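You operate a simulated robot arm through the tools that you are given. There is no shell and no other tool.

The job below is to be done with a simulated two-armed robot. You get a single attempt, and the scene is never put back.

Task
Set the boiler up for mixed heating, as the table inside its flap says.
Fine: set the output knob and the boiler knob, leave HEAT off, shut the flap again.

The check looks at the end state, three seconds after you hand in, the way a careful person would. Anything else that was tipped, shoved, dropped, spilled or broken makes it a failure.

Robot
Two 7-joint arms with two-finger grippers on one trunk that stands fixed in place. Base frame: the origin is at the foot of the trunk, x ahead of it, y to its left, z up. Units: m, rad, N and s.
The left shoulder is at [0.05, 0.191, 1.217], the right one opposite. Each reaches about 0.856 m from its shoulder. Payload 2.69 kg a hand.
The tool frame of a hand sits at the grasp point between the pads (the TCP): z along the fingers, y along the line on which they close. The tips reach 0.02 m beyond it. The gripper opens to 0.1 m; its body begins 0.063 m behind the TCP.
Orientation is told as [roll, pitch, yaw] about the base's x, y, z axes, in that order, counted from this pose: with the fingers straight down and closing along the base's y, the tool's x points along the base's -x, its y along +y and its z along -z.

Tools
- The arms move only by the tool play_rows. It takes "left_rows", "right_rows" or both (then of equal length, played together; a hand with none holds still); each is text: rows parted by semicolons, each of 7 numbers parted by spaces: the turn, a rotation vector about the base's x, y, z in rad, then the shift along the base's x, y, z in m, then the gripper command, from -1 (shut) to 1 (fully open), values between in proportion. In form: wx wy wz tx ty tz hand; .... A call has 1 to 20 rows; each row is the pose to reach, as a shift and turn from the pose commanded when the call began. A row lasts 0.2 s, in which the tool goes at most 0.05 m and 0.15 rad; a call with a longer step from one row to the next is refused whole, and so is a gripper value outside its range. Where a pose cannot be reached the arm comes as near as it can. A force on the tool above 40 N (or 10 N above the force at the start of the call, whichever is more), or a blocked arm, ends the call early, and 0.2 s more pass. Each finger travels about 0.153 m/s and halts on what it meets, pressing with about 37 N; the grip force reading is that of the motor and also rises with nothing between the fingers. The clock runs only during rows and for 0.2 s after the last one: add rows that repeat a pose to give the fingers time. It gives the time, the measured TCP pose, the force on the tool (base axes), the opening and the grip force at its end, in the units of the frame above (readings bear some noise), with the torque about the TCP (base axes, N m) and any sound that the robot's microphone picked up.
- Cameras (640 x 400 px; columns grow to the right, rows downward): "scene" is now at [0.1057, -0.0493, 1.4511]; the picture's right is [-0.61, -0.79, 0.00], its down [-0.04, 0.03, -1.00] and it looks along [0.79, -0.61, -0.05] (base axes); focal length 235 px, centre (320, 200). "left" rides on the left gripper at [0.07, 0.019, -0.099] in its tool frame; the picture's right is [-0.26, 0.97, 0.00], its down [-0.75, -0.20, -0.63] and it looks along [-0.61, -0.16, 0.78] (tool axes); focal length 230 px, centre (320, 200). "right" rides on the right gripper at [0.07, -0.019, -0.099] in its tool frame; the picture's right is [0.26, 0.97, 0.00], its down [-0.75, 0.20, -0.63] and it looks along [-0.61, 0.16, 0.78] (tool axes); focal length 230 px, centre (320, 200). There is no depth. A picture from a camera that has moved, and an enlarged one, comes with that camera's place and axes in the base frame and with its lens. The place of the scene camera against the robot may be out by one fixed shift of up to 0.018 m in any direction.
- capture(camera): a new picture of that camera. It takes no simulated time.
- move_column(by): slides the trunk up (or, below 0, down) by that many m; the arms and the scene camera ride with it, the base frame stays. It gives what a move gives, with no picture.
- aim_head(pan, tilt): turns the head with the scene camera to pan (to the left, within 1.396 rad either way) and tilt (down, from -0.506 to 1.204), counted from straight ahead of the robot. It gives what a move gives.
- zoom(camera, box): a new picture of the part [left, top, right, bottom] of that camera's present view, enlarged. It takes no simulated time.
- finish_job(): hands the job in; it is judged then, once.

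Nothing tells you positions but the pictures and the camera data. Unless the task says otherwise, let go and move clear before handing in.

The tools are called after "Emit:" as a command line: name --argument value ..., lists and objects as JSON in quotes. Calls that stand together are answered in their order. play_rows: Moves the arms, as the interface text tells. Its arguments: {"type":"object","properties":{"left_rows":{"type":"string"},"right_rows":{"type":"string"}},"required":[]} The other tools are called the same way: move_column (by) moves the trunk up or down; aim_head (pan, tilt) turns the head that bears the scene camera; capture (camera) takes a picture; zoom (camera, box) takes an enlarged picture of a part of a camera's view; finish_job () hands the job in.

At the start:

```text
clock: 0.0
left_eef_pos: [0.3059, -0.0389, 1.4022]
left_tool_rot: [-0.002, 0.0, 0.004]
left_ft_force: [-0.6, -0.7, 0.7]
left_wrist_torque: [0.01, -0.03, 0.0]
left_gripper_width: 0.1001
left_grasp_force: 0.1
right_eef_pos: [0.22, -0.3049, 1.4021]
right_tool_rot: [0.0, 0.0, 0.001]
right_ft_force: [-0.4, 0.3, 0.2]
right_wrist_torque: [-0.01, 0.01, 0.02]
right_gripper_width: 0.0999
right_grasp_force: 0.1
trunk travel left (down, up): [-0.275, 0.048]
head pan, tilt (commanded): [-0.656, 0.045]
```

scene: 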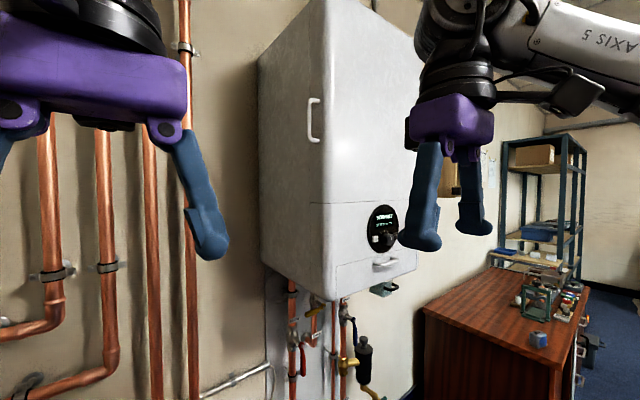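
right: 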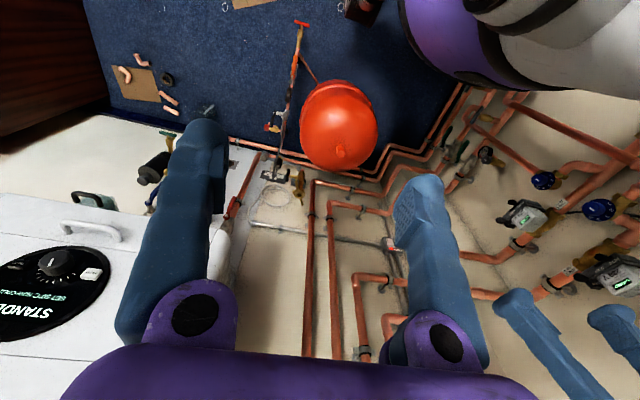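
left: 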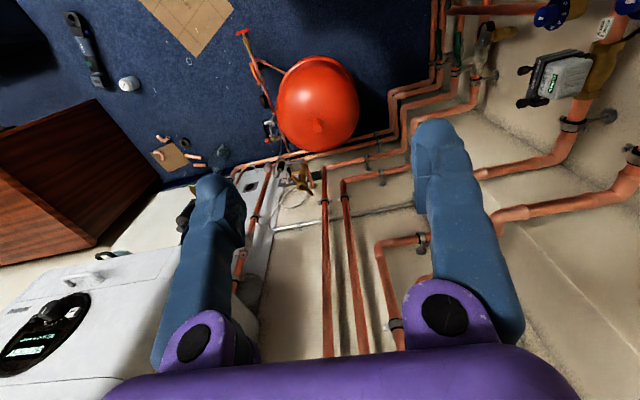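

I see a white boiler on the wall to the front right, with a round black control panel low on its front and a flap with a handle below it. I'll look closer at the panel before I move anything.

Emit:
zoom --camera "scene" --box '[320, 180, 440, 300]'

Emit:
zoom --camera "right" --box '[0, 160, 160, 360]'

Emit:
zoom --camera "left" --box '[0, 220, 200, 400]'

```text
3.33 times, centred on (380, 240) of scene
camera zoom: at [0.1057, -0.0493, 1.4511], right [-0.61, -0.79, 0.0], down [-0.04, 0.03, -1.0], along [0.79, -0.61, -0.05], focal length 784 px, centre (120, 67)
```

zoom: 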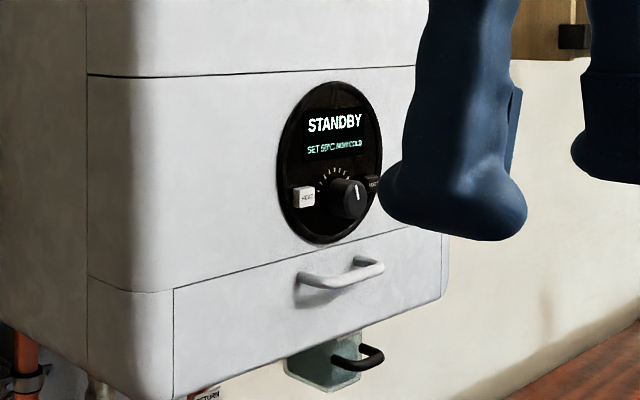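

```text
2.00 times, centred on (80, 260) of right
camera zoom: at [0.1505, -0.3235, 1.5013], right [-0.26, 0.97, 0.0], down [0.75, 0.2, 0.63], along [0.61, 0.16, -0.78], focal length 460 px, centre (800, 80)
```

zoom: 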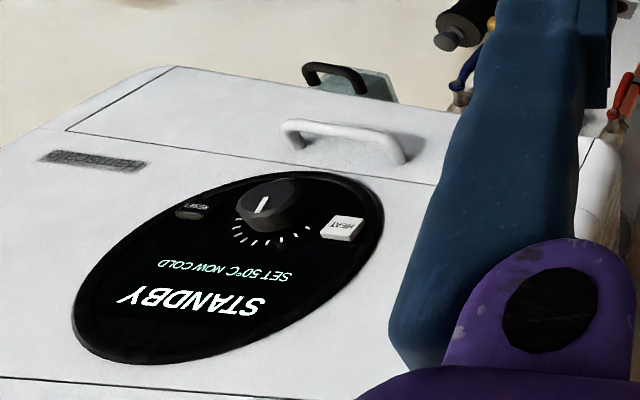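

```text
2.22 times, centred on (100, 310) of left
camera zoom: at [0.2366, -0.0206, 1.5019], right [0.26, 0.97, 0.0], down [0.75, -0.2, 0.63], along [0.61, -0.16, -0.78], focal length 511 px, centre (809, -44)
```

zoom: 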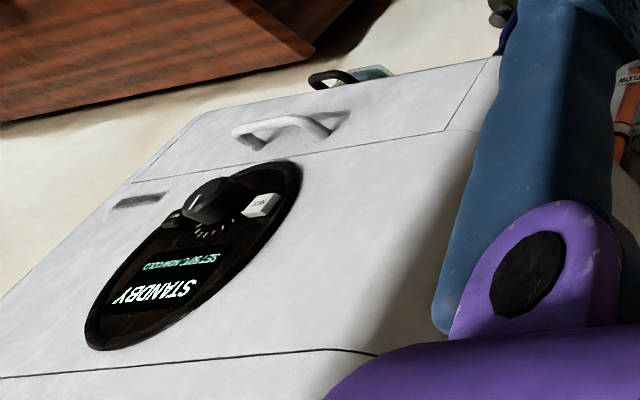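

The panel sits at about (0.54, -0.62, 1.34), and its front faces the robot, slightly turned. I'll aim the head at the panel and flap to get a better view.

Emit:
aim_head --pan -0.9 --tilt 0.25

Emit:
capture --camera "scene"

```text
clock: 0.8
left_eef_pos: [0.3056, -0.0388, 1.4029]
left_tool_rot: [-0.001, -0.001, 0.0]
left_ft_force: [0.3, -0.6, 0.4]
left_wrist_torque: [0.02, -0.03, 0.0]
left_gripper_width: 0.1
left_grasp_force: 0.1
right_eef_pos: [0.2204, -0.3054, 1.403]
right_tool_rot: [0.0, -0.001, 0.0]
right_ft_force: [-0.1, 0.0, -0.7]
right_wrist_torque: [0.0, -0.03, -0.02]
right_gripper_width: 0.1
right_grasp_force: 0.0
trunk travel left (down, up): [-0.275, 0.048]
head pan, tilt (commanded): [-0.901, 0.25]
```

```text
taken
camera scene: at [0.0915, -0.0669, 1.4323], right [-0.78, -0.62, 0.0], down [-0.15, 0.19, -0.97], along [0.6, -0.76, -0.25], focal length 235 px, centre (320, 200)
```

scene: 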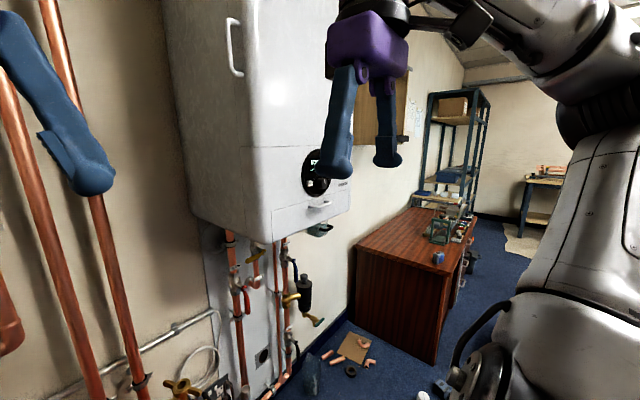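

The boiler front is clear of obstacles. I'll bring the right hand in front of the panel and pitch it so that its camera looks level at the panel, keeping well away from the boiler face.

Emit:
play_rows --right_rows "0 -0.08 0 0.01 -0.016 -0.005 1; 0 -0.16 0 0.02 -0.032 -0.01 1; 0 -0.24 0 0.03 -0.048 -0.015 1; 0 -0.32 0 0.04 -0.064 -0.02 1; 0 -0.40 0 0.05 -0.08 -0.025 1; 0 -0.48 0 0.06 -0.096 -0.03 1; 0 -0.56 0 0.07 -0.112 -0.035 1; 0 -0.64 0 0.08 -0.128 -0.04 1; 0 -0.72 0 0.09 -0.144 -0.045 1; 0 -0.80 0 0.10 -0.16 -0.05 1; 0 -0.908 0 0.10 -0.17 -0.06 1"

Emit:
capture --camera "right"

Emit:
capture --camera "scene"

```text
clock: 3.2
left_eef_pos: [0.3061, -0.0388, 1.4019]
left_tool_rot: [-0.003, -0.001, 0.001]
left_ft_force: [-0.5, 0.0, -0.2]
left_wrist_torque: [-0.04, -0.01, 0.01]
left_gripper_width: 0.1001
left_grasp_force: 0.0
right_eef_pos: [0.3199, -0.476, 1.3418]
right_tool_rot: [0.0, -0.91, -0.002]
right_ft_force: [-0.7, -0.7, -0.4]
right_wrist_torque: [-0.03, -0.01, -0.02]
right_gripper_width: 0.1003
right_grasp_force: 0.1
trunk travel left (down, up): [-0.275, 0.048]
head pan, tilt (commanded): [-0.901, 0.25]
```

```text
taken
camera right: at [0.1995, -0.4936, 1.3474], right [-0.16, 0.97, -0.2], down [-0.04, 0.2, 0.98], along [0.99, 0.16, 0.0], focal length 230 px, centre (320, 200)
```

right: 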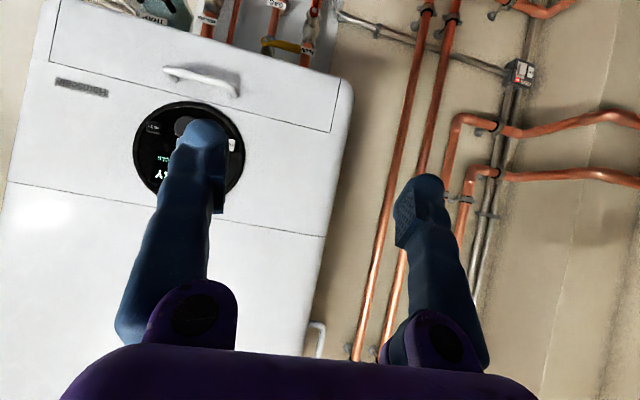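

```text
taken
camera scene: at [0.0916, -0.0676, 1.4322], right [-0.78, -0.62, 0.0], down [-0.15, 0.19, -0.97], along [0.6, -0.76, -0.25], focal length 235 px, centre (320, 200)
```

scene: 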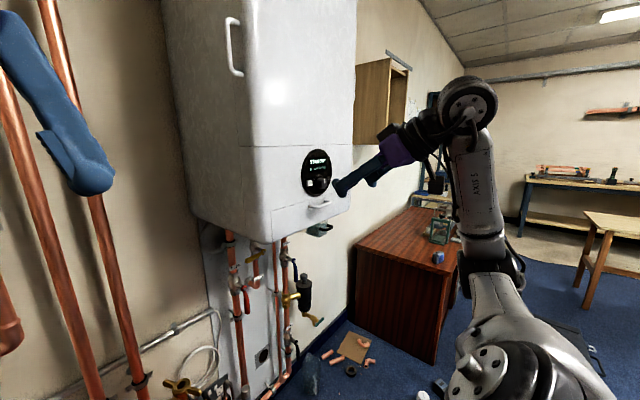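

The hand camera now shows the whole lower boiler front, upside down. I'll zoom in to measure it exactly.

Emit:
zoom --camera "right" --box '[0, 0, 180, 112]'

Emit:
zoom --camera "right" --box '[180, 20, 360, 132]'

Emit:
zoom --camera "right" --box '[0, 130, 360, 355]'

Emit:
zoom --camera "scene" --box '[260, 130, 380, 250]'

```text
3.56 times, centred on (90, 56) of right
camera zoom: at [0.1995, -0.4936, 1.3474], right [-0.16, 0.97, -0.2], down [-0.04, 0.2, 0.98], along [0.99, 0.16, 0.0], focal length 818 px, centre (1138, 712)
```

zoom: 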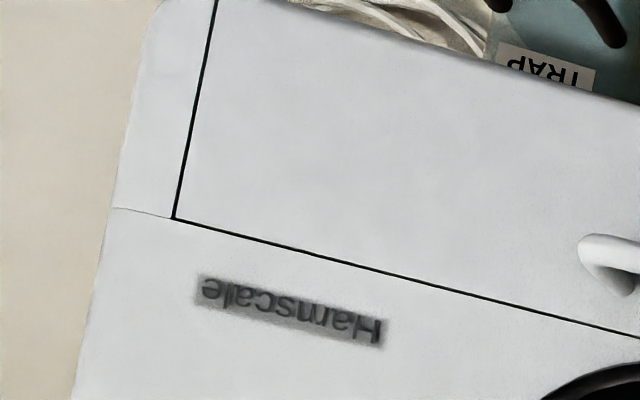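

```text
3.56 times, centred on (270, 76) of right
camera zoom: at [0.1995, -0.4936, 1.3474], right [-0.16, 0.97, -0.2], down [-0.04, 0.2, 0.98], along [0.99, 0.16, 0.0], focal length 818 px, centre (498, 641)
```

zoom: 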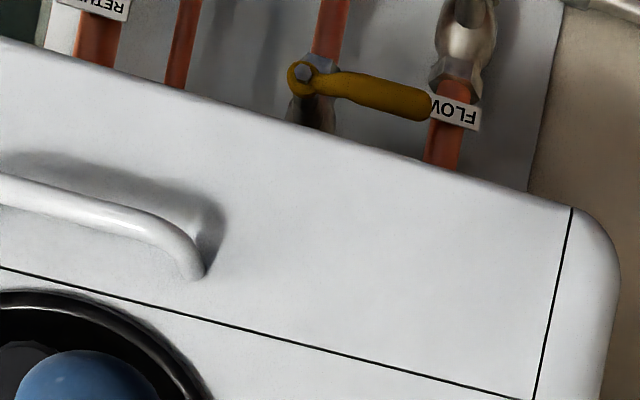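

```text
1.78 times, centred on (180, 242) of right
camera zoom: at [0.1995, -0.4936, 1.3474], right [-0.16, 0.97, -0.2], down [-0.04, 0.2, 0.98], along [0.99, 0.16, 0.0], focal length 409 px, centre (569, 124)
```

zoom: 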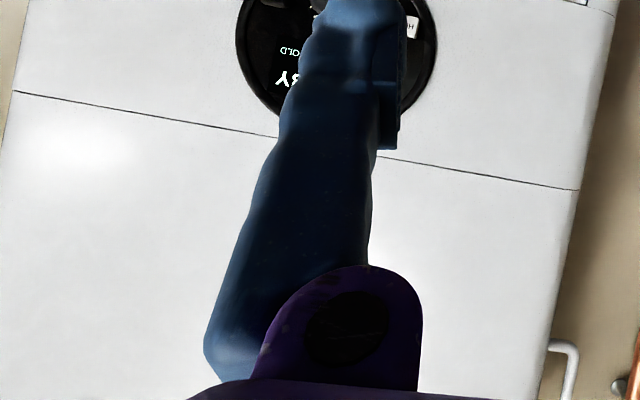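

```text
3.33 times, centred on (320, 190) of scene
camera zoom: at [0.0916, -0.0676, 1.4322], right [-0.78, -0.62, 0.0], down [-0.15, 0.19, -0.97], along [0.6, -0.76, -0.25], focal length 784 px, centre (320, 233)
```

zoom: 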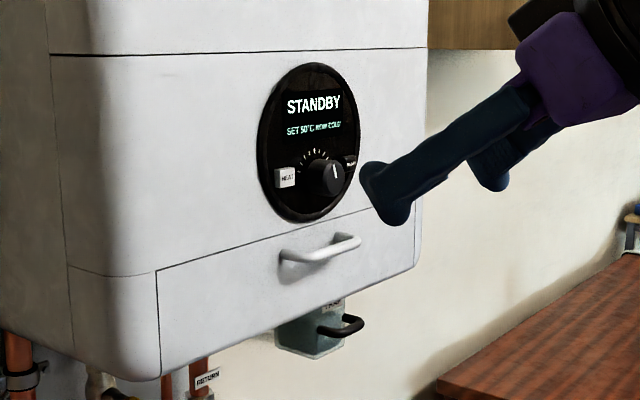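

The boiler front is flat at about x = 0.55 and runs parallel to y. The flap spans y from -0.82 to -0.44 and z from 1.157 to 1.244, with a bar handle near (y -0.63, z 1.225). I'll zoom in on the handle to find how far it stands off the face.

Emit:
zoom --camera "right" --box '[150, 50, 250, 112]'

Emit:
zoom --camera "scene" --box '[295, 185, 345, 240]'

Emit:
zoom --camera "left" --box '[0, 220, 130, 330]'

```text
6.40 times, centred on (200, 81) of right
camera zoom: at [0.1995, -0.4936, 1.3474], right [-0.16, 0.97, -0.2], down [-0.04, 0.2, 0.98], along [0.99, 0.16, 0.0], focal length 1472 px, centre (1088, 962)
```

zoom: 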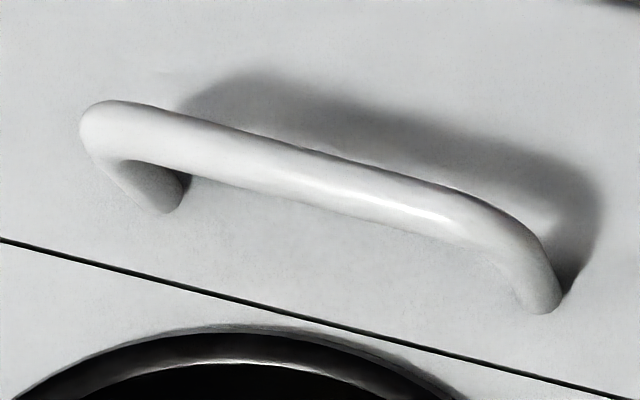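

```text
7.27 times, centred on (320, 212) of scene
camera zoom: at [0.0916, -0.0676, 1.4322], right [-0.78, -0.62, 0.0], down [-0.15, 0.19, -0.97], along [0.6, -0.76, -0.25], focal length 1710 px, centre (320, 109)
```

zoom: 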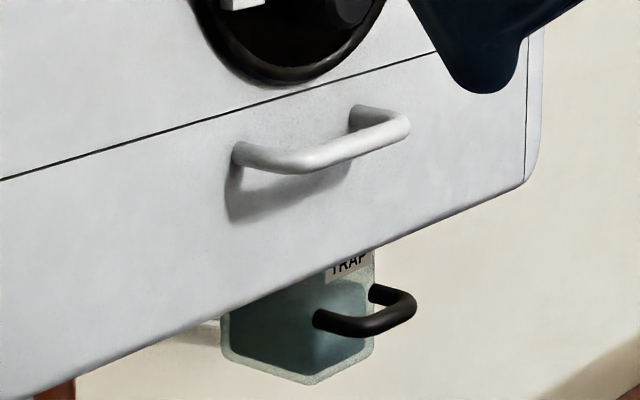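

```text
3.64 times, centred on (65, 275) of left
camera zoom: at [0.2368, -0.0212, 1.5019], right [0.26, 0.97, 0.0], down [0.75, -0.2, 0.63], along [0.61, -0.16, -0.78], focal length 837 px, centre (1247, -73)
```

zoom: 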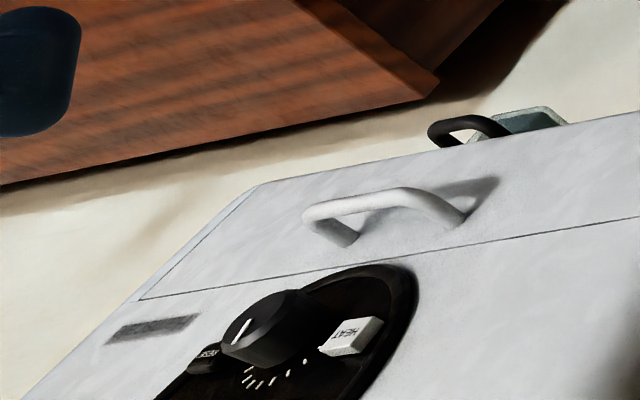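

The handle bar runs from y = -0.67 to -0.585, at x ≈ 0.525 and z ≈ 1.227, standing about 27 mm off the face. I'll level the hand so the fingers point along +x, then roll it so the fingers close vertically.

Emit:
play_rows --right_rows "0 -0.11 0 0 -0.02 -0.01 1; 0 -0.22 0 0 -0.04 -0.02 1; 0 -0.33 0 0 -0.06 -0.03 1; 0 -0.44 0 0 -0.08 -0.04 1; 0 -0.55 0 0 -0.10 -0.05 1; 0 -0.6608 0 0 -0.12 -0.06 1"

Emit:
play_rows --right_rows "0.14 0 0 0 -0.005 0 1; 0.28 0 0 0 -0.01 0 1; 0.42 0 0 0 -0.015 0 1; 0.56 0 0 0 -0.02 0 1; 0.70 0 0 0 -0.025 0 1; 0.84 0 0 0 -0.03 0 1; 0.98 0 0 0 -0.03 0 1; 1.12 0 0 0 -0.03 0 1; 1.26 0 0 0 -0.03 0 1; 1.40 0 0 0 -0.03 0 1; 1.5 0 0 0 -0.03 0 1; 1.5708 0 0 0 -0.03 0 1"

Emit:
capture --camera "right"

Emit:
capture --camera "scene"

```text
clock: 4.6
left_eef_pos: [0.3068, -0.0394, 1.4022]
left_tool_rot: [-0.002, -0.001, 0.002]
left_ft_force: [0.3, 0.1, -0.2]
left_wrist_torque: [0.04, 0.02, -0.02]
left_gripper_width: 0.1001
left_grasp_force: 0.1
right_eef_pos: [0.3531, -0.532, 1.3241]
right_tool_rot: [0.714, -1.541, -0.718]
right_ft_force: [1.1, -0.9, -1.1]
right_wrist_torque: [0.01, -0.08, 0.02]
right_gripper_width: 0.1
right_grasp_force: 0.1
right hand out of reach, approached as far as the arm can: row 3, 4, 5, 6
trunk travel left (down, up): [-0.275, 0.048]
head pan, tilt (commanded): [-0.901, 0.25]
```

```text
clock: 7.2
left_eef_pos: [0.3063, -0.039, 1.4019]
left_tool_rot: [-0.003, 0.0, 0.002]
left_ft_force: [-0.1, 0.1, 0.1]
left_wrist_torque: [0.0, 0.03, 0.02]
left_gripper_width: 0.1
left_grasp_force: 0.1
right_eef_pos: [0.3539, -0.5642, 1.3271]
right_tool_rot: [1.571, 0.002, -1.571]
right_ft_force: [-0.6, -0.3, -0.3]
right_wrist_torque: [-0.03, 0.0, -0.01]
right_gripper_width: 0.0999
right_grasp_force: 0.0
trunk travel left (down, up): [-0.275, 0.048]
head pan, tilt (commanded): [-0.901, 0.25]
```

```text
taken
camera right: at [0.2553, -0.4935, 1.3083], right [0.0, 0.26, 0.97], down [-0.63, -0.75, 0.2], along [0.78, -0.61, 0.16], focal length 230 px, centre (320, 200)
```

right: 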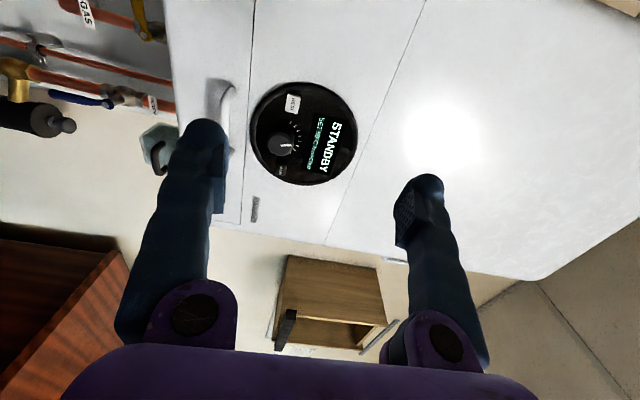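

```text
taken
camera scene: at [0.0915, -0.067, 1.4322], right [-0.78, -0.62, 0.0], down [-0.15, 0.19, -0.97], along [0.6, -0.76, -0.25], focal length 235 px, centre (320, 200)
```

scene: 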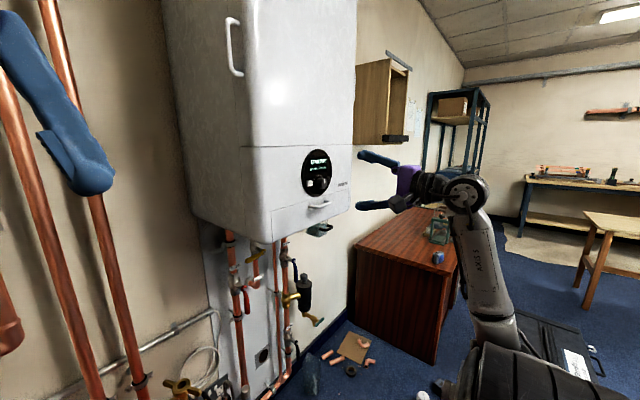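

The hand is now level with its fingers closing vertically. I'll refine the handle and knob positions from this new viewpoint before approaching.

Emit:
zoom --camera "right" --box '[180, 50, 372, 200]'

Emit:
zoom --camera "right" --box '[190, 65, 254, 120]'

```text
2.67 times, centred on (276, 125) of right
camera zoom: at [0.2553, -0.4935, 1.3083], right [0.0, 0.26, 0.97], down [-0.63, -0.75, 0.2], along [0.78, -0.61, 0.16], focal length 614 px, centre (437, 400)
```

zoom: 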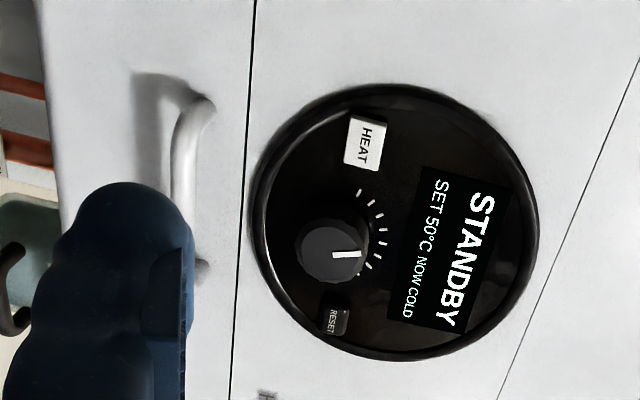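

```text
7.27 times, centred on (222, 92) of right
camera zoom: at [0.2553, -0.4935, 1.3083], right [0.0, 0.26, 0.97], down [-0.63, -0.75, 0.2], along [0.78, -0.61, 0.16], focal length 1673 px, centre (1033, 982)
```

zoom: 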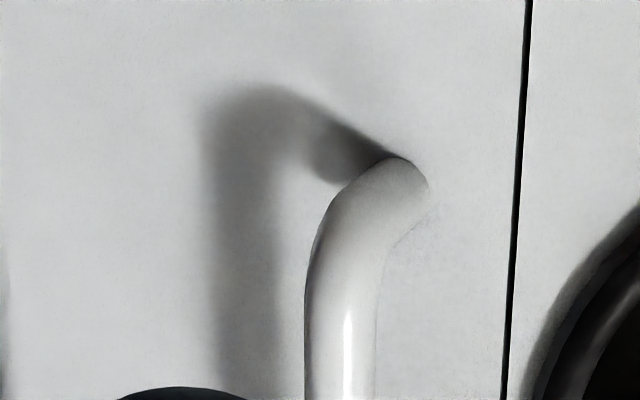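

Bar confirmed at z ≈ 1.225, with the panel knob just above it at z ≈ 1.276–1.31. I'll use a narrow opening so the upper finger clears the knob, and go to a pre-grasp pose first.

Emit:
play_rows --right_rows "0 0 0 0.015 -0.01 -0.017 0.3; 0 0 0 0.032 -0.021 -0.035 -0.32; 0 0 0 0.05 -0.032 -0.052 -0.32; 0 0 0 0.068 -0.043 -0.07 -0.32; 0 0 0 0.087 -0.053 -0.088 -0.32; 0 0 0 0.106 -0.063 -0.105 -0.32; 0 0 0 0.106 -0.063 -0.105 -0.32"

Emit:
capture --camera "right"

Emit:
zoom --camera "scene" --box '[280, 130, 400, 250]'

```text
clock: 8.8
left_eef_pos: [0.3062, -0.0379, 1.4024]
left_tool_rot: [-0.003, -0.001, 0.002]
left_ft_force: [-0.2, 0.2, 0.5]
left_wrist_torque: [-0.01, 0.02, -0.03]
left_gripper_width: 0.1
left_grasp_force: 0.0
right_eef_pos: [0.4622, -0.6271, 1.2222]
right_tool_rot: [1.571, 0.0, -1.569]
right_ft_force: [-0.3, -0.7, -0.6]
right_wrist_torque: [0.01, 0.01, 0.01]
right_gripper_width: 0.034
right_grasp_force: 0.0
trunk travel left (down, up): [-0.275, 0.048]
head pan, tilt (commanded): [-0.901, 0.25]
```

```text
taken
camera right: at [0.3627, -0.556, 1.2038], right [0.0, 0.26, 0.97], down [-0.63, -0.75, 0.2], along [0.78, -0.61, 0.16], focal length 230 px, centre (320, 200)
```

right: 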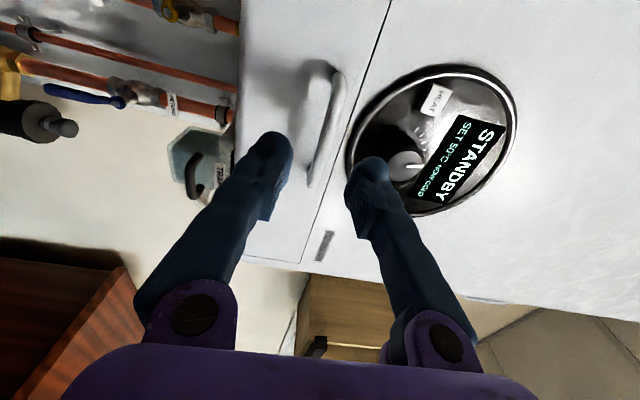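

```text
3.33 times, centred on (340, 190) of scene
camera zoom: at [0.0913, -0.0668, 1.4323], right [-0.78, -0.62, 0.0], down [-0.15, 0.19, -0.97], along [0.6, -0.76, -0.25], focal length 784 px, centre (253, 233)
```

zoom: 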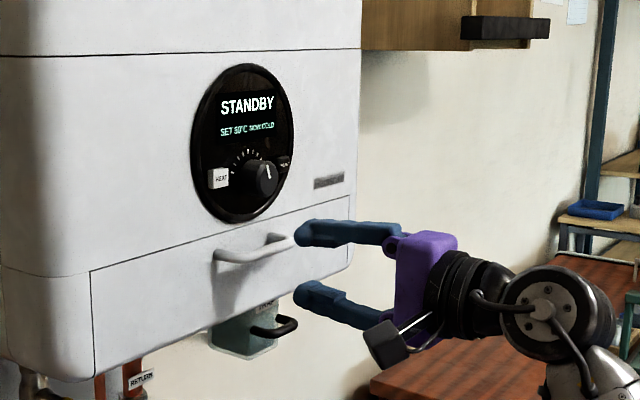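

The fingers bracket the bar, one above and one below it. I'll move in slowly.

Emit:
play_rows --right_rows "0 0 0 0.015 0 0 -0.32; 0 0 0 0.03 0 0 -0.32; 0 0 0 0.042 0 0 -0.32; 0 0 0 0.052 0 0 -0.32; 0 0 0 0.058 0 0 -0.32"

Emit:
capture --camera "right"

Emit:
zoom --camera "scene" --box '[280, 150, 380, 230]'

```text
clock: 10.0
left_eef_pos: [0.3059, -0.0386, 1.4023]
left_tool_rot: [-0.001, 0.0, 0.003]
left_ft_force: [-0.2, 0.6, 0.0]
left_wrist_torque: [0.01, 0.04, 0.0]
left_gripper_width: 0.0999
left_grasp_force: 0.1
right_eef_pos: [0.5189, -0.626, 1.2212]
right_tool_rot: [1.57, 0.0, -1.571]
right_ft_force: [1.1, 0.1, -0.1]
right_wrist_torque: [0.0, 0.0, 0.0]
right_gripper_width: 0.0341
right_grasp_force: 0.1
trunk travel left (down, up): [-0.275, 0.048]
head pan, tilt (commanded): [-0.901, 0.25]
```

```text
taken
camera right: at [0.4203, -0.5568, 1.2033], right [0.0, 0.26, 0.97], down [-0.63, -0.75, 0.2], along [0.78, -0.61, 0.16], focal length 230 px, centre (320, 200)
```

right: 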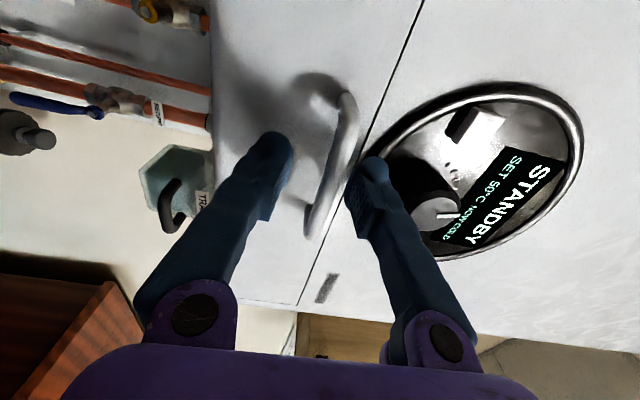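

```text
5.00 times, centred on (330, 190) of scene
camera zoom: at [0.0916, -0.067, 1.4322], right [-0.78, -0.62, 0.0], down [-0.15, 0.19, -0.97], along [0.6, -0.76, -0.25], focal length 1176 px, centre (270, 250)
```

zoom: 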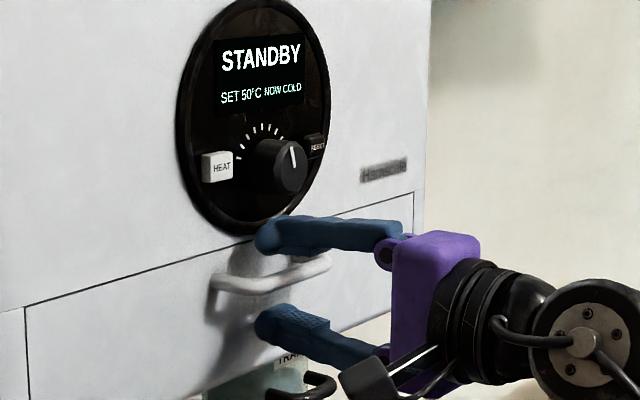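

The bar lies between the finger pads, a little nearer the upper one. I'll close on it.

Emit:
play_rows --right_rows "0 0 0 0.002 0 0.002 -0.6; 0 0 0 0.002 0 0.003 -1; 0 0 0 0.002 0 0.003 -1; 0 0 0 0.002 0 0.003 -1"

Emit:
capture --camera "right"

```text
clock: 11.0
left_eef_pos: [0.3062, -0.0373, 1.4018]
left_tool_rot: [-0.001, 0.001, 0.002]
left_ft_force: [-0.4, -0.1, 0.1]
left_wrist_torque: [-0.02, -0.02, 0.03]
left_gripper_width: 0.0998
left_grasp_force: 0.0
right_eef_pos: [0.5208, -0.6272, 1.2244]
right_tool_rot: [1.572, 0.0, -1.568]
right_ft_force: [2.5, -3.3, 3.8]
right_wrist_torque: [0.04, -0.05, -0.03]
right_gripper_width: 0.0059
right_grasp_force: 30.6
trunk travel left (down, up): [-0.275, 0.048]
head pan, tilt (commanded): [-0.901, 0.25]
```

```text
taken
camera right: at [0.4217, -0.5563, 1.2069], right [0.0, 0.26, 0.97], down [-0.63, -0.75, 0.2], along [0.78, -0.61, 0.16], focal length 230 px, centre (320, 200)
```

right: 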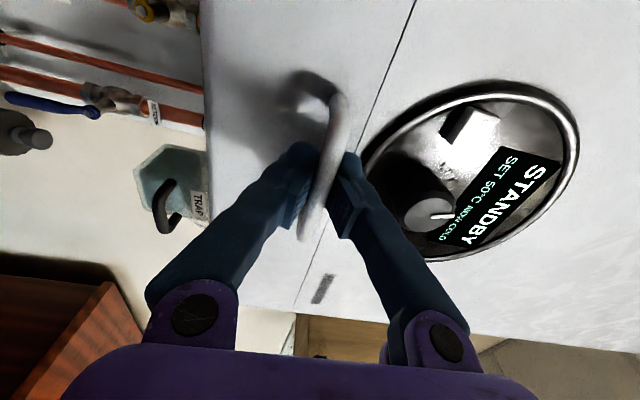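

The bar is gripped. I'll pull it out along a small arc about the flap's lower edge, turning the hand along with it.

Emit:
play_rows --right_rows "0 -0.05 0 -0.003 0 -0.001 -1; 0 -0.1 0 -0.0065 0 -0.003 -1; 0 -0.17 0 -0.0114 0 -0.0057 -1; 0 -0.25 0 -0.0165 0 -0.0093 -1; 0 -0.34 0 -0.0217 0 -0.0133 -1"

Emit:
capture --camera "right"

Emit:
zoom --camera "scene" --box '[280, 150, 380, 230]'

```text
clock: 12.2
left_eef_pos: [0.3061, -0.0402, 1.4017]
left_tool_rot: [-0.003, 0.001, 0.003]
left_ft_force: [0.2, -0.1, -0.6]
left_wrist_torque: [0.02, 0.01, 0.0]
left_gripper_width: 0.1001
left_grasp_force: 0.2
right_eef_pos: [0.4982, -0.6263, 1.2093]
right_tool_rot: [1.91, 0.003, -1.568]
right_ft_force: [4.3, -0.5, -4.5]
right_wrist_torque: [0.07, 0.04, 0.01]
right_gripper_width: 0.0059
right_grasp_force: 31.0
trunk travel left (down, up): [-0.275, 0.048]
head pan, tilt (commanded): [-0.901, 0.25]
```

```text
taken
camera right: at [0.4115, -0.5564, 1.1589], right [-0.32, 0.26, 0.91], down [-0.66, -0.75, -0.02], along [0.68, -0.61, 0.41], focal length 230 px, centre (320, 200)
```

right: 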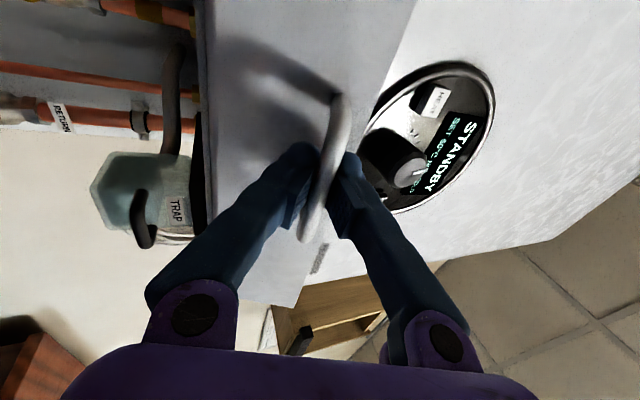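

```text
5.00 times, centred on (330, 190) of scene
camera zoom: at [0.0927, -0.0676, 1.432], right [-0.78, -0.62, 0.0], down [-0.15, 0.19, -0.97], along [0.6, -0.76, -0.25], focal length 1176 px, centre (270, 250)
```

zoom: 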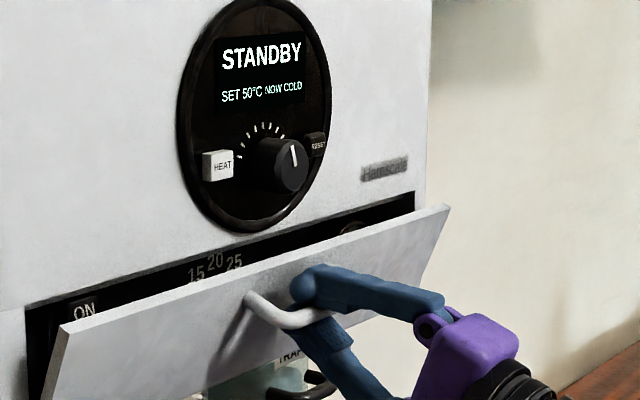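

The flap swings open easily about its bottom edge, and inside I can already see an ON switch and a dial marked 15, 20, 25. I'll carry on opening it along the arc.

Emit:
play_rows --right_rows "0 -0.065 0 -0.0033 0 -0.0034 -1; 0 -0.13 0 -0.0064 0 -0.0071 -1; 0 -0.195 0 -0.0092 0 -0.011 -1; 0 -0.26 0 -0.0118 0 -0.015 -1; 0 -0.335 0 -0.0145 0 -0.0199 -1; 0 -0.41 0 -0.0168 0 -0.0249 -1; 0 -0.485 0 -0.0187 0 -0.0301 -1; 0 -0.56 0 -0.0202 0 -0.0354 -1"

Emit:
capture --camera "right"

Emit:
capture --camera "scene"

Emit:
zoom --camera "scene" --box '[260, 150, 380, 230]'

```text
clock: 14.0
left_eef_pos: [0.3076, -0.0387, 1.4015]
left_tool_rot: [0.0, 0.004, 0.0]
left_ft_force: [-0.3, 0.1, 0.1]
left_wrist_torque: [0.05, 0.02, -0.02]
left_gripper_width: 0.0996
left_grasp_force: 0.0
right_eef_pos: [0.4856, -0.6262, 1.1872]
right_tool_rot: [2.28, 0.0, -1.566]
right_ft_force: [10.2, 3.0, -5.2]
right_wrist_torque: [-0.19, 0.04, 0.1]
right_gripper_width: 0.006
right_grasp_force: 30.3
right hand out of reach, approached as far as the arm can: row 7, 8
trunk travel left (down, up): [-0.275, 0.048]
head pan, tilt (commanded): [-0.901, 0.25]
```

```text
taken
camera right: at [0.4223, -0.5562, 1.1092], right [-0.63, 0.26, 0.73], down [-0.61, -0.75, -0.26], along [0.49, -0.61, 0.63], focal length 230 px, centre (320, 200)
```

right: 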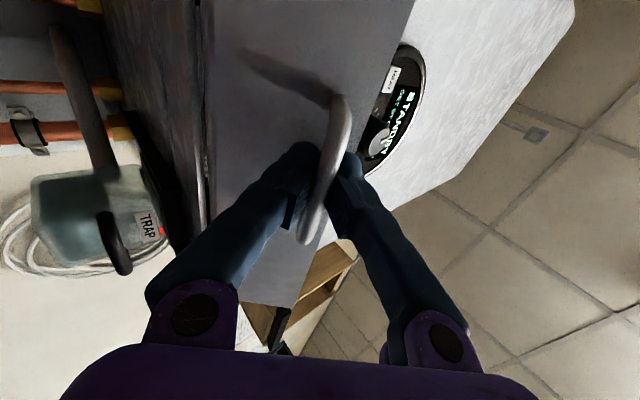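

```text
taken
camera scene: at [0.0939, -0.0672, 1.432], right [-0.78, -0.62, 0.0], down [-0.16, 0.19, -0.97], along [0.6, -0.76, -0.25], focal length 235 px, centre (320, 200)
```

scene: 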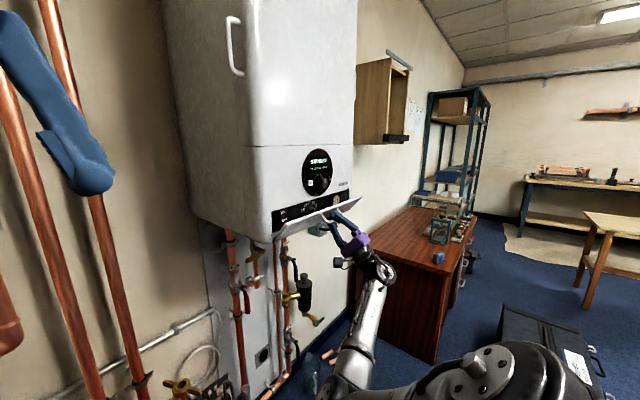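

```text
5.00 times, centred on (320, 190) of scene
camera zoom: at [0.0939, -0.0672, 1.432], right [-0.78, -0.62, 0.0], down [-0.16, 0.19, -0.97], along [0.6, -0.76, -0.25], focal length 1176 px, centre (320, 250)
```

zoom: 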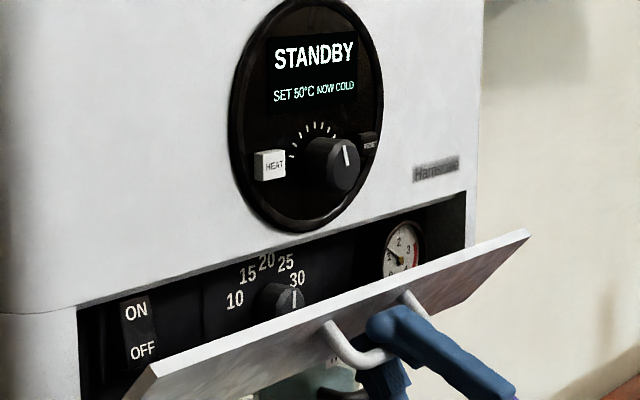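

The flap is about 40° open, showing an ON/OFF rocker, an output dial marked 10–30 and a gauge. The arm has run out of wrist tilt, so I'll keep opening by moving the hand down without turning it further.

Emit:
play_rows --right_rows "0 0 0 -0.0025 0 -0.006 -1; 0 0 0 -0.0045 0 -0.012 -1; 0 0 0 -0.006 0 -0.019 -1; 0 0 0 -0.007 0 -0.026 -1"

Emit:
zoom --camera "scene" --box '[260, 150, 380, 230]'

Emit:
capture --camera "right"

```text
clock: 15.0
left_eef_pos: [0.3107, -0.0402, 1.4002]
left_tool_rot: [-0.001, 0.003, 0.0]
left_ft_force: [0.1, -0.1, 0.2]
left_wrist_torque: [0.0, -0.03, 0.0]
left_gripper_width: 0.0999
left_grasp_force: 0.1
right_eef_pos: [0.482, -0.6263, 1.1757]
right_tool_rot: [2.272, 0.009, -1.561]
right_ft_force: [24.3, -4.3, -4.7]
right_wrist_torque: [0.02, -0.12, -0.46]
right_gripper_width: 0.006
right_grasp_force: 29.8
right hand out of reach, approached as far as the arm can: row 1, 3, 4
trunk travel left (down, up): [-0.275, 0.048]
head pan, tilt (commanded): [-0.901, 0.25]
```

```text
5.00 times, centred on (320, 190) of scene
camera zoom: at [0.0959, -0.0683, 1.4317], right [-0.78, -0.62, 0.0], down [-0.16, 0.19, -0.97], along [0.6, -0.76, -0.25], focal length 1176 px, centre (320, 250)
```

zoom: 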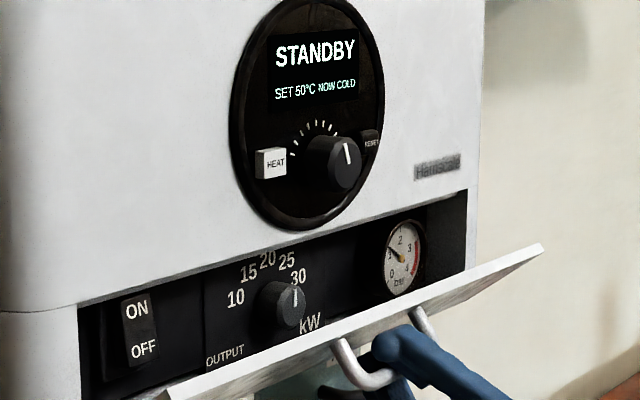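

```text
taken
camera right: at [0.4181, -0.5558, 1.0981], right [-0.63, 0.25, 0.74], down [-0.6, -0.75, -0.26], along [0.49, -0.61, 0.62], focal length 230 px, centre (320, 200)
```

right: 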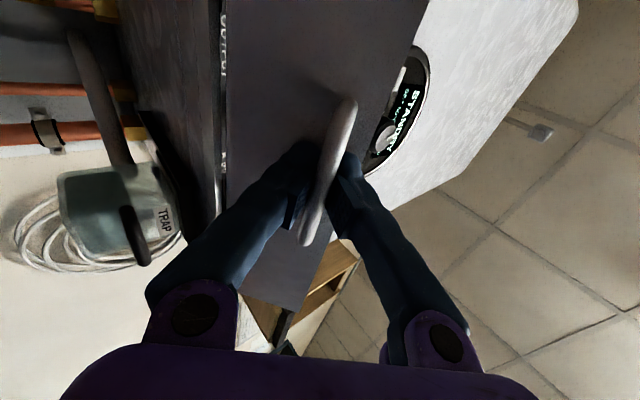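

The flap is more than halfway open. I'll ease off the pull, open the fingers a little and see whether the flap stays where it is.

Emit:
play_rows --right_rows "0 0 0 0.003 0 0 -1; 0 0 0 0.004 0 0 -0.6; 0 0 0 0.004 0 0 -0.3; 0 0 0 0.004 0 0 -0.2"

Emit:
zoom --camera "scene" --box '[260, 150, 380, 230]'

Emit:
capture --camera "right"

```text
clock: 16.0
left_eef_pos: [0.3059, -0.0392, 1.401]
left_tool_rot: [-0.002, 0.0, 0.002]
left_ft_force: [-0.7, -0.5, 0.1]
left_wrist_torque: [0.0, 0.01, 0.02]
left_gripper_width: 0.1
left_grasp_force: 0.0
right_eef_pos: [0.4773, -0.6262, 1.1795]
right_tool_rot: [2.278, 0.005, -1.562]
right_ft_force: [0.4, -1.1, -0.1]
right_wrist_torque: [-0.02, -0.03, 0.01]
right_gripper_width: 0.0401
right_grasp_force: 0.2
right hand out of reach, approached as far as the arm can: row 1, 2, 3, 4
trunk travel left (down, up): [-0.275, 0.048]
head pan, tilt (commanded): [-0.901, 0.25]
```

```text
5.00 times, centred on (320, 190) of scene
camera zoom: at [0.0918, -0.0671, 1.4322], right [-0.78, -0.62, 0.0], down [-0.15, 0.19, -0.97], along [0.6, -0.76, -0.25], focal length 1176 px, centre (320, 250)
```

zoom: 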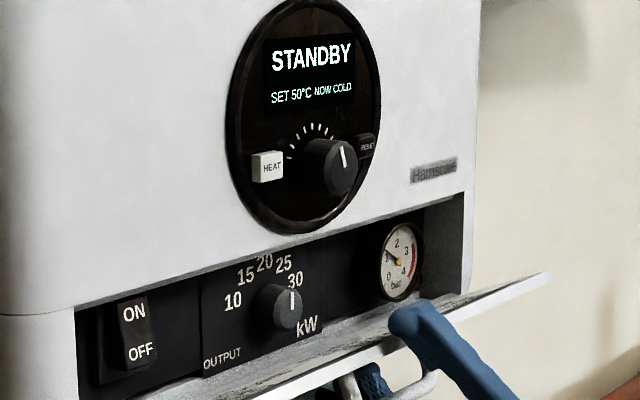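

```text
taken
camera right: at [0.4144, -0.5552, 1.1009], right [-0.63, 0.25, 0.74], down [-0.6, -0.75, -0.26], along [0.49, -0.61, 0.62], focal length 230 px, centre (320, 200)
```

right: 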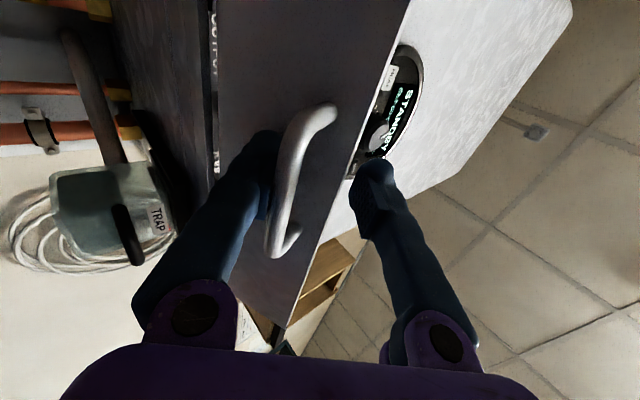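

The flap has dropped further by itself and now lies with its bar between the open fingers. I'll back the hand straight out along its finger direction.

Emit:
play_rows --right_rows "0 0 0 -0.0076 0 -0.0065 -0.2; 0 0 0 -0.0152 0 -0.013 -0.2; 0 0 0 -0.0228 0 -0.0195 -0.2; 0 0 0 -0.0304 0 -0.026 -0.2; 0 0 0 -0.038 0 -0.0325 -0.2; 0 0 0 -0.0456 0 -0.039 -0.2"

Emit:
zoom --camera "scene" --box '[260, 150, 380, 230]'

Emit:
capture --camera "right"

```text
clock: 17.4
left_eef_pos: [0.3057, -0.0378, 1.4034]
left_tool_rot: [-0.002, -0.001, 0.002]
left_ft_force: [0.2, 0.1, -0.1]
left_wrist_torque: [0.02, -0.03, -0.01]
left_gripper_width: 0.0999
left_grasp_force: 0.1
right_eef_pos: [0.4327, -0.6269, 1.1406]
right_tool_rot: [2.28, 0.004, -1.567]
right_ft_force: [-0.8, 0.1, 0.4]
right_wrist_torque: [0.01, 0.01, -0.05]
right_gripper_width: 0.04
right_grasp_force: 0.0
right hand out of reach, approached as far as the arm can: row 3, 4
trunk travel left (down, up): [-0.275, 0.048]
head pan, tilt (commanded): [-0.901, 0.25]
```

```text
5.00 times, centred on (320, 190) of scene
camera zoom: at [0.0918, -0.0665, 1.4322], right [-0.78, -0.62, 0.0], down [-0.15, 0.19, -0.97], along [0.6, -0.76, -0.25], focal length 1176 px, centre (320, 250)
```

zoom: 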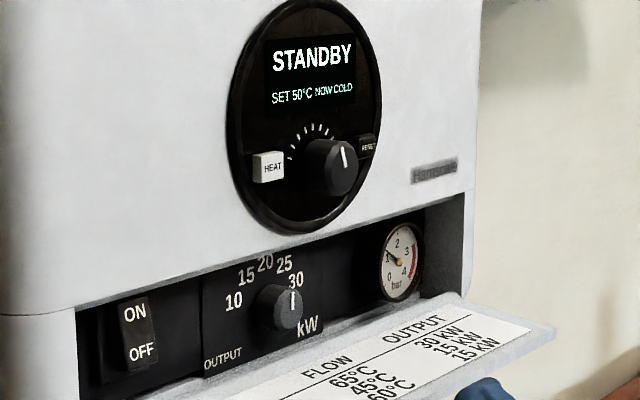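

```text
taken
camera right: at [0.3689, -0.5556, 1.0625], right [-0.63, 0.25, 0.73], down [-0.61, -0.75, -0.26], along [0.49, -0.61, 0.63], focal length 230 px, centre (320, 200)
```

right: 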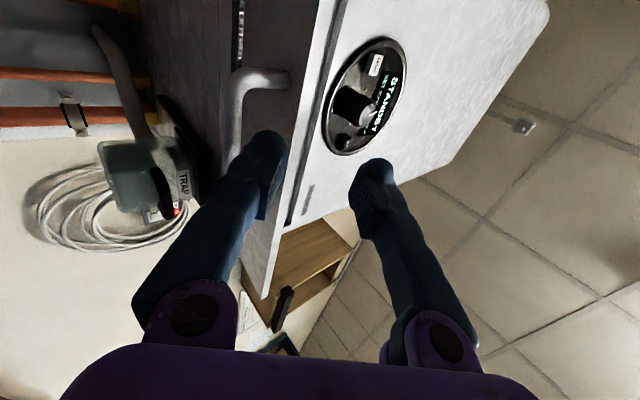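

The flap is now fully open and its inside carries a FLOW / OUTPUT table. I'll move the hand further away to read the whole table.

Emit:
play_rows --right_rows "0 0 0 -0.015 0 -0.005 -0.2; 0 0.05 0 -0.03 0 -0.01 -0.2; 0 0.1 0 -0.05 0.01 -0.01 -0.2; 0 0.2 0 -0.06 0.02 -0.01 -0.2; 0 0.3 0 -0.065 0.03 -0.01 -0.2"

Emit:
aim_head --pan -0.95 --tilt 0.35

Emit:
capture --camera "scene"

```text
clock: 18.6
left_eef_pos: [0.3054, -0.0399, 1.4026]
left_tool_rot: [-0.001, -0.001, 0.001]
left_ft_force: [0.2, 0.3, 0.2]
left_wrist_torque: [0.0, -0.01, 0.01]
left_gripper_width: 0.1002
left_grasp_force: 0.0
right_eef_pos: [0.3661, -0.5948, 1.1298]
right_tool_rot: [1.983, 0.0, -1.57]
right_ft_force: [-1.1, -0.5, -0.1]
right_wrist_torque: [-0.03, 0.04, -0.01]
right_gripper_width: 0.0399
right_grasp_force: 0.0
trunk travel left (down, up): [-0.275, 0.048]
head pan, tilt (commanded): [-0.901, 0.25]
```

```text
clock: 19.2
left_eef_pos: [0.3067, -0.0382, 1.4024]
left_tool_rot: [-0.003, 0.001, 0.001]
left_ft_force: [0.2, 0.9, 0.0]
left_wrist_torque: [-0.01, 0.0, 0.03]
left_gripper_width: 0.0999
left_grasp_force: 0.0
right_eef_pos: [0.366, -0.5968, 1.1306]
right_tool_rot: [1.98, -0.001, -1.57]
right_ft_force: [0.0, -0.1, 0.1]
right_wrist_torque: [-0.02, 0.0, 0.03]
right_gripper_width: 0.04
right_grasp_force: 0.1
trunk travel left (down, up): [-0.275, 0.048]
head pan, tilt (commanded): [-0.949, 0.351]
```

```text
taken
camera scene: at [0.0877, -0.0695, 1.4228], right [-0.81, -0.58, 0.0], down [-0.2, 0.28, -0.94], along [0.55, -0.76, -0.34], focal length 235 px, centre (320, 200)
```

scene: 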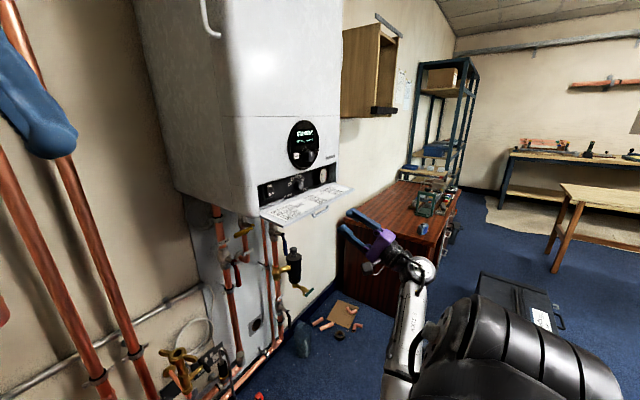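

Emit:
zoom --camera "scene" --box '[256, 165, 360, 230]'

Emit:
zoom --camera "scene" --box '[260, 180, 324, 220]'

Emit:
zoom --camera "scene" --box '[280, 110, 344, 150]'

Emit:
zoom --camera "scene" --box '[255, 160, 345, 216]'

```text
6.15 times, centred on (308, 198) of scene
camera zoom: at [0.0877, -0.0695, 1.4228], right [-0.81, -0.58, 0.0], down [-0.2, 0.28, -0.94], along [0.55, -0.76, -0.34], focal length 1447 px, centre (394, 215)
```

zoom: 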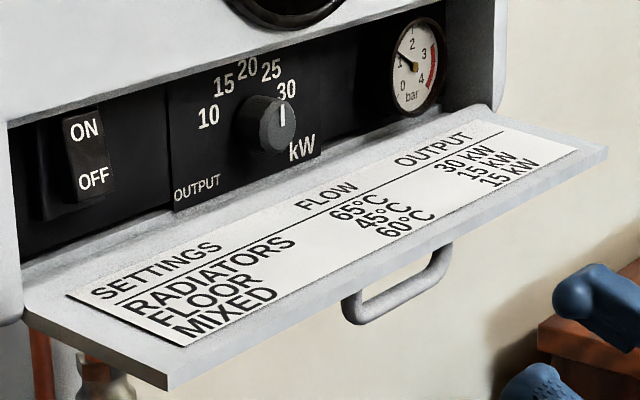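

```text
10.00 times, centred on (292, 200) of scene
camera zoom: at [0.0877, -0.0695, 1.4228], right [-0.81, -0.58, 0.0], down [-0.2, 0.28, -0.94], along [0.55, -0.76, -0.34], focal length 2352 px, centre (600, 200)
```

zoom: 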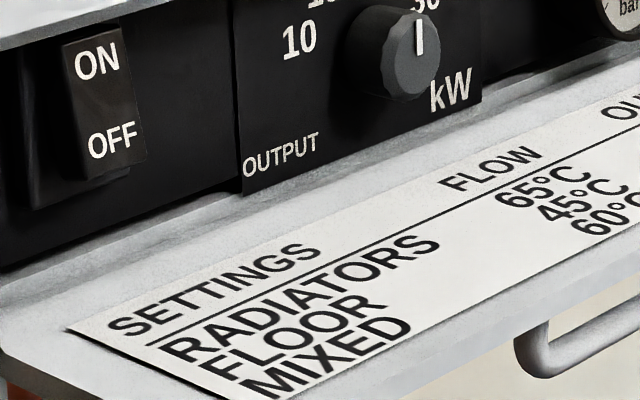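

```text
10.00 times, centred on (312, 130) of scene
camera zoom: at [0.0877, -0.0695, 1.4228], right [-0.81, -0.58, 0.0], down [-0.2, 0.28, -0.94], along [0.55, -0.76, -0.34], focal length 2352 px, centre (400, 900)
```

zoom: 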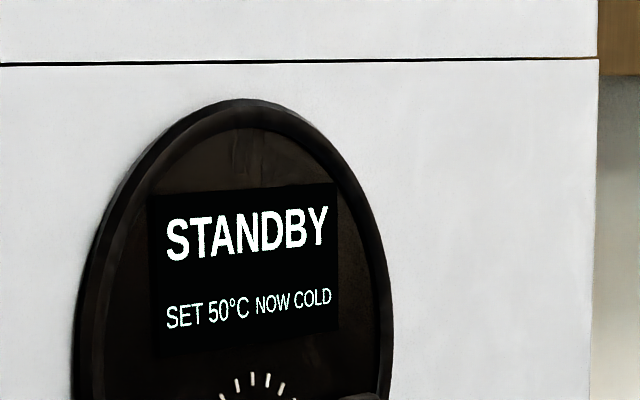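

```text
7.11 times, centred on (300, 188) of scene
camera zoom: at [0.0877, -0.0695, 1.4228], right [-0.81, -0.58, 0.0], down [-0.2, 0.28, -0.94], along [0.55, -0.76, -0.34], focal length 1672 px, centre (462, 285)
```

zoom: 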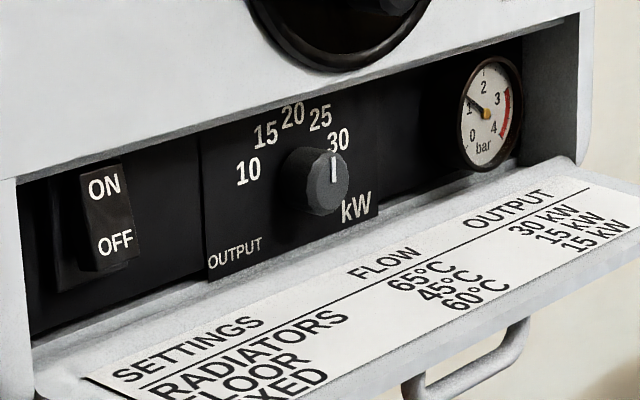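

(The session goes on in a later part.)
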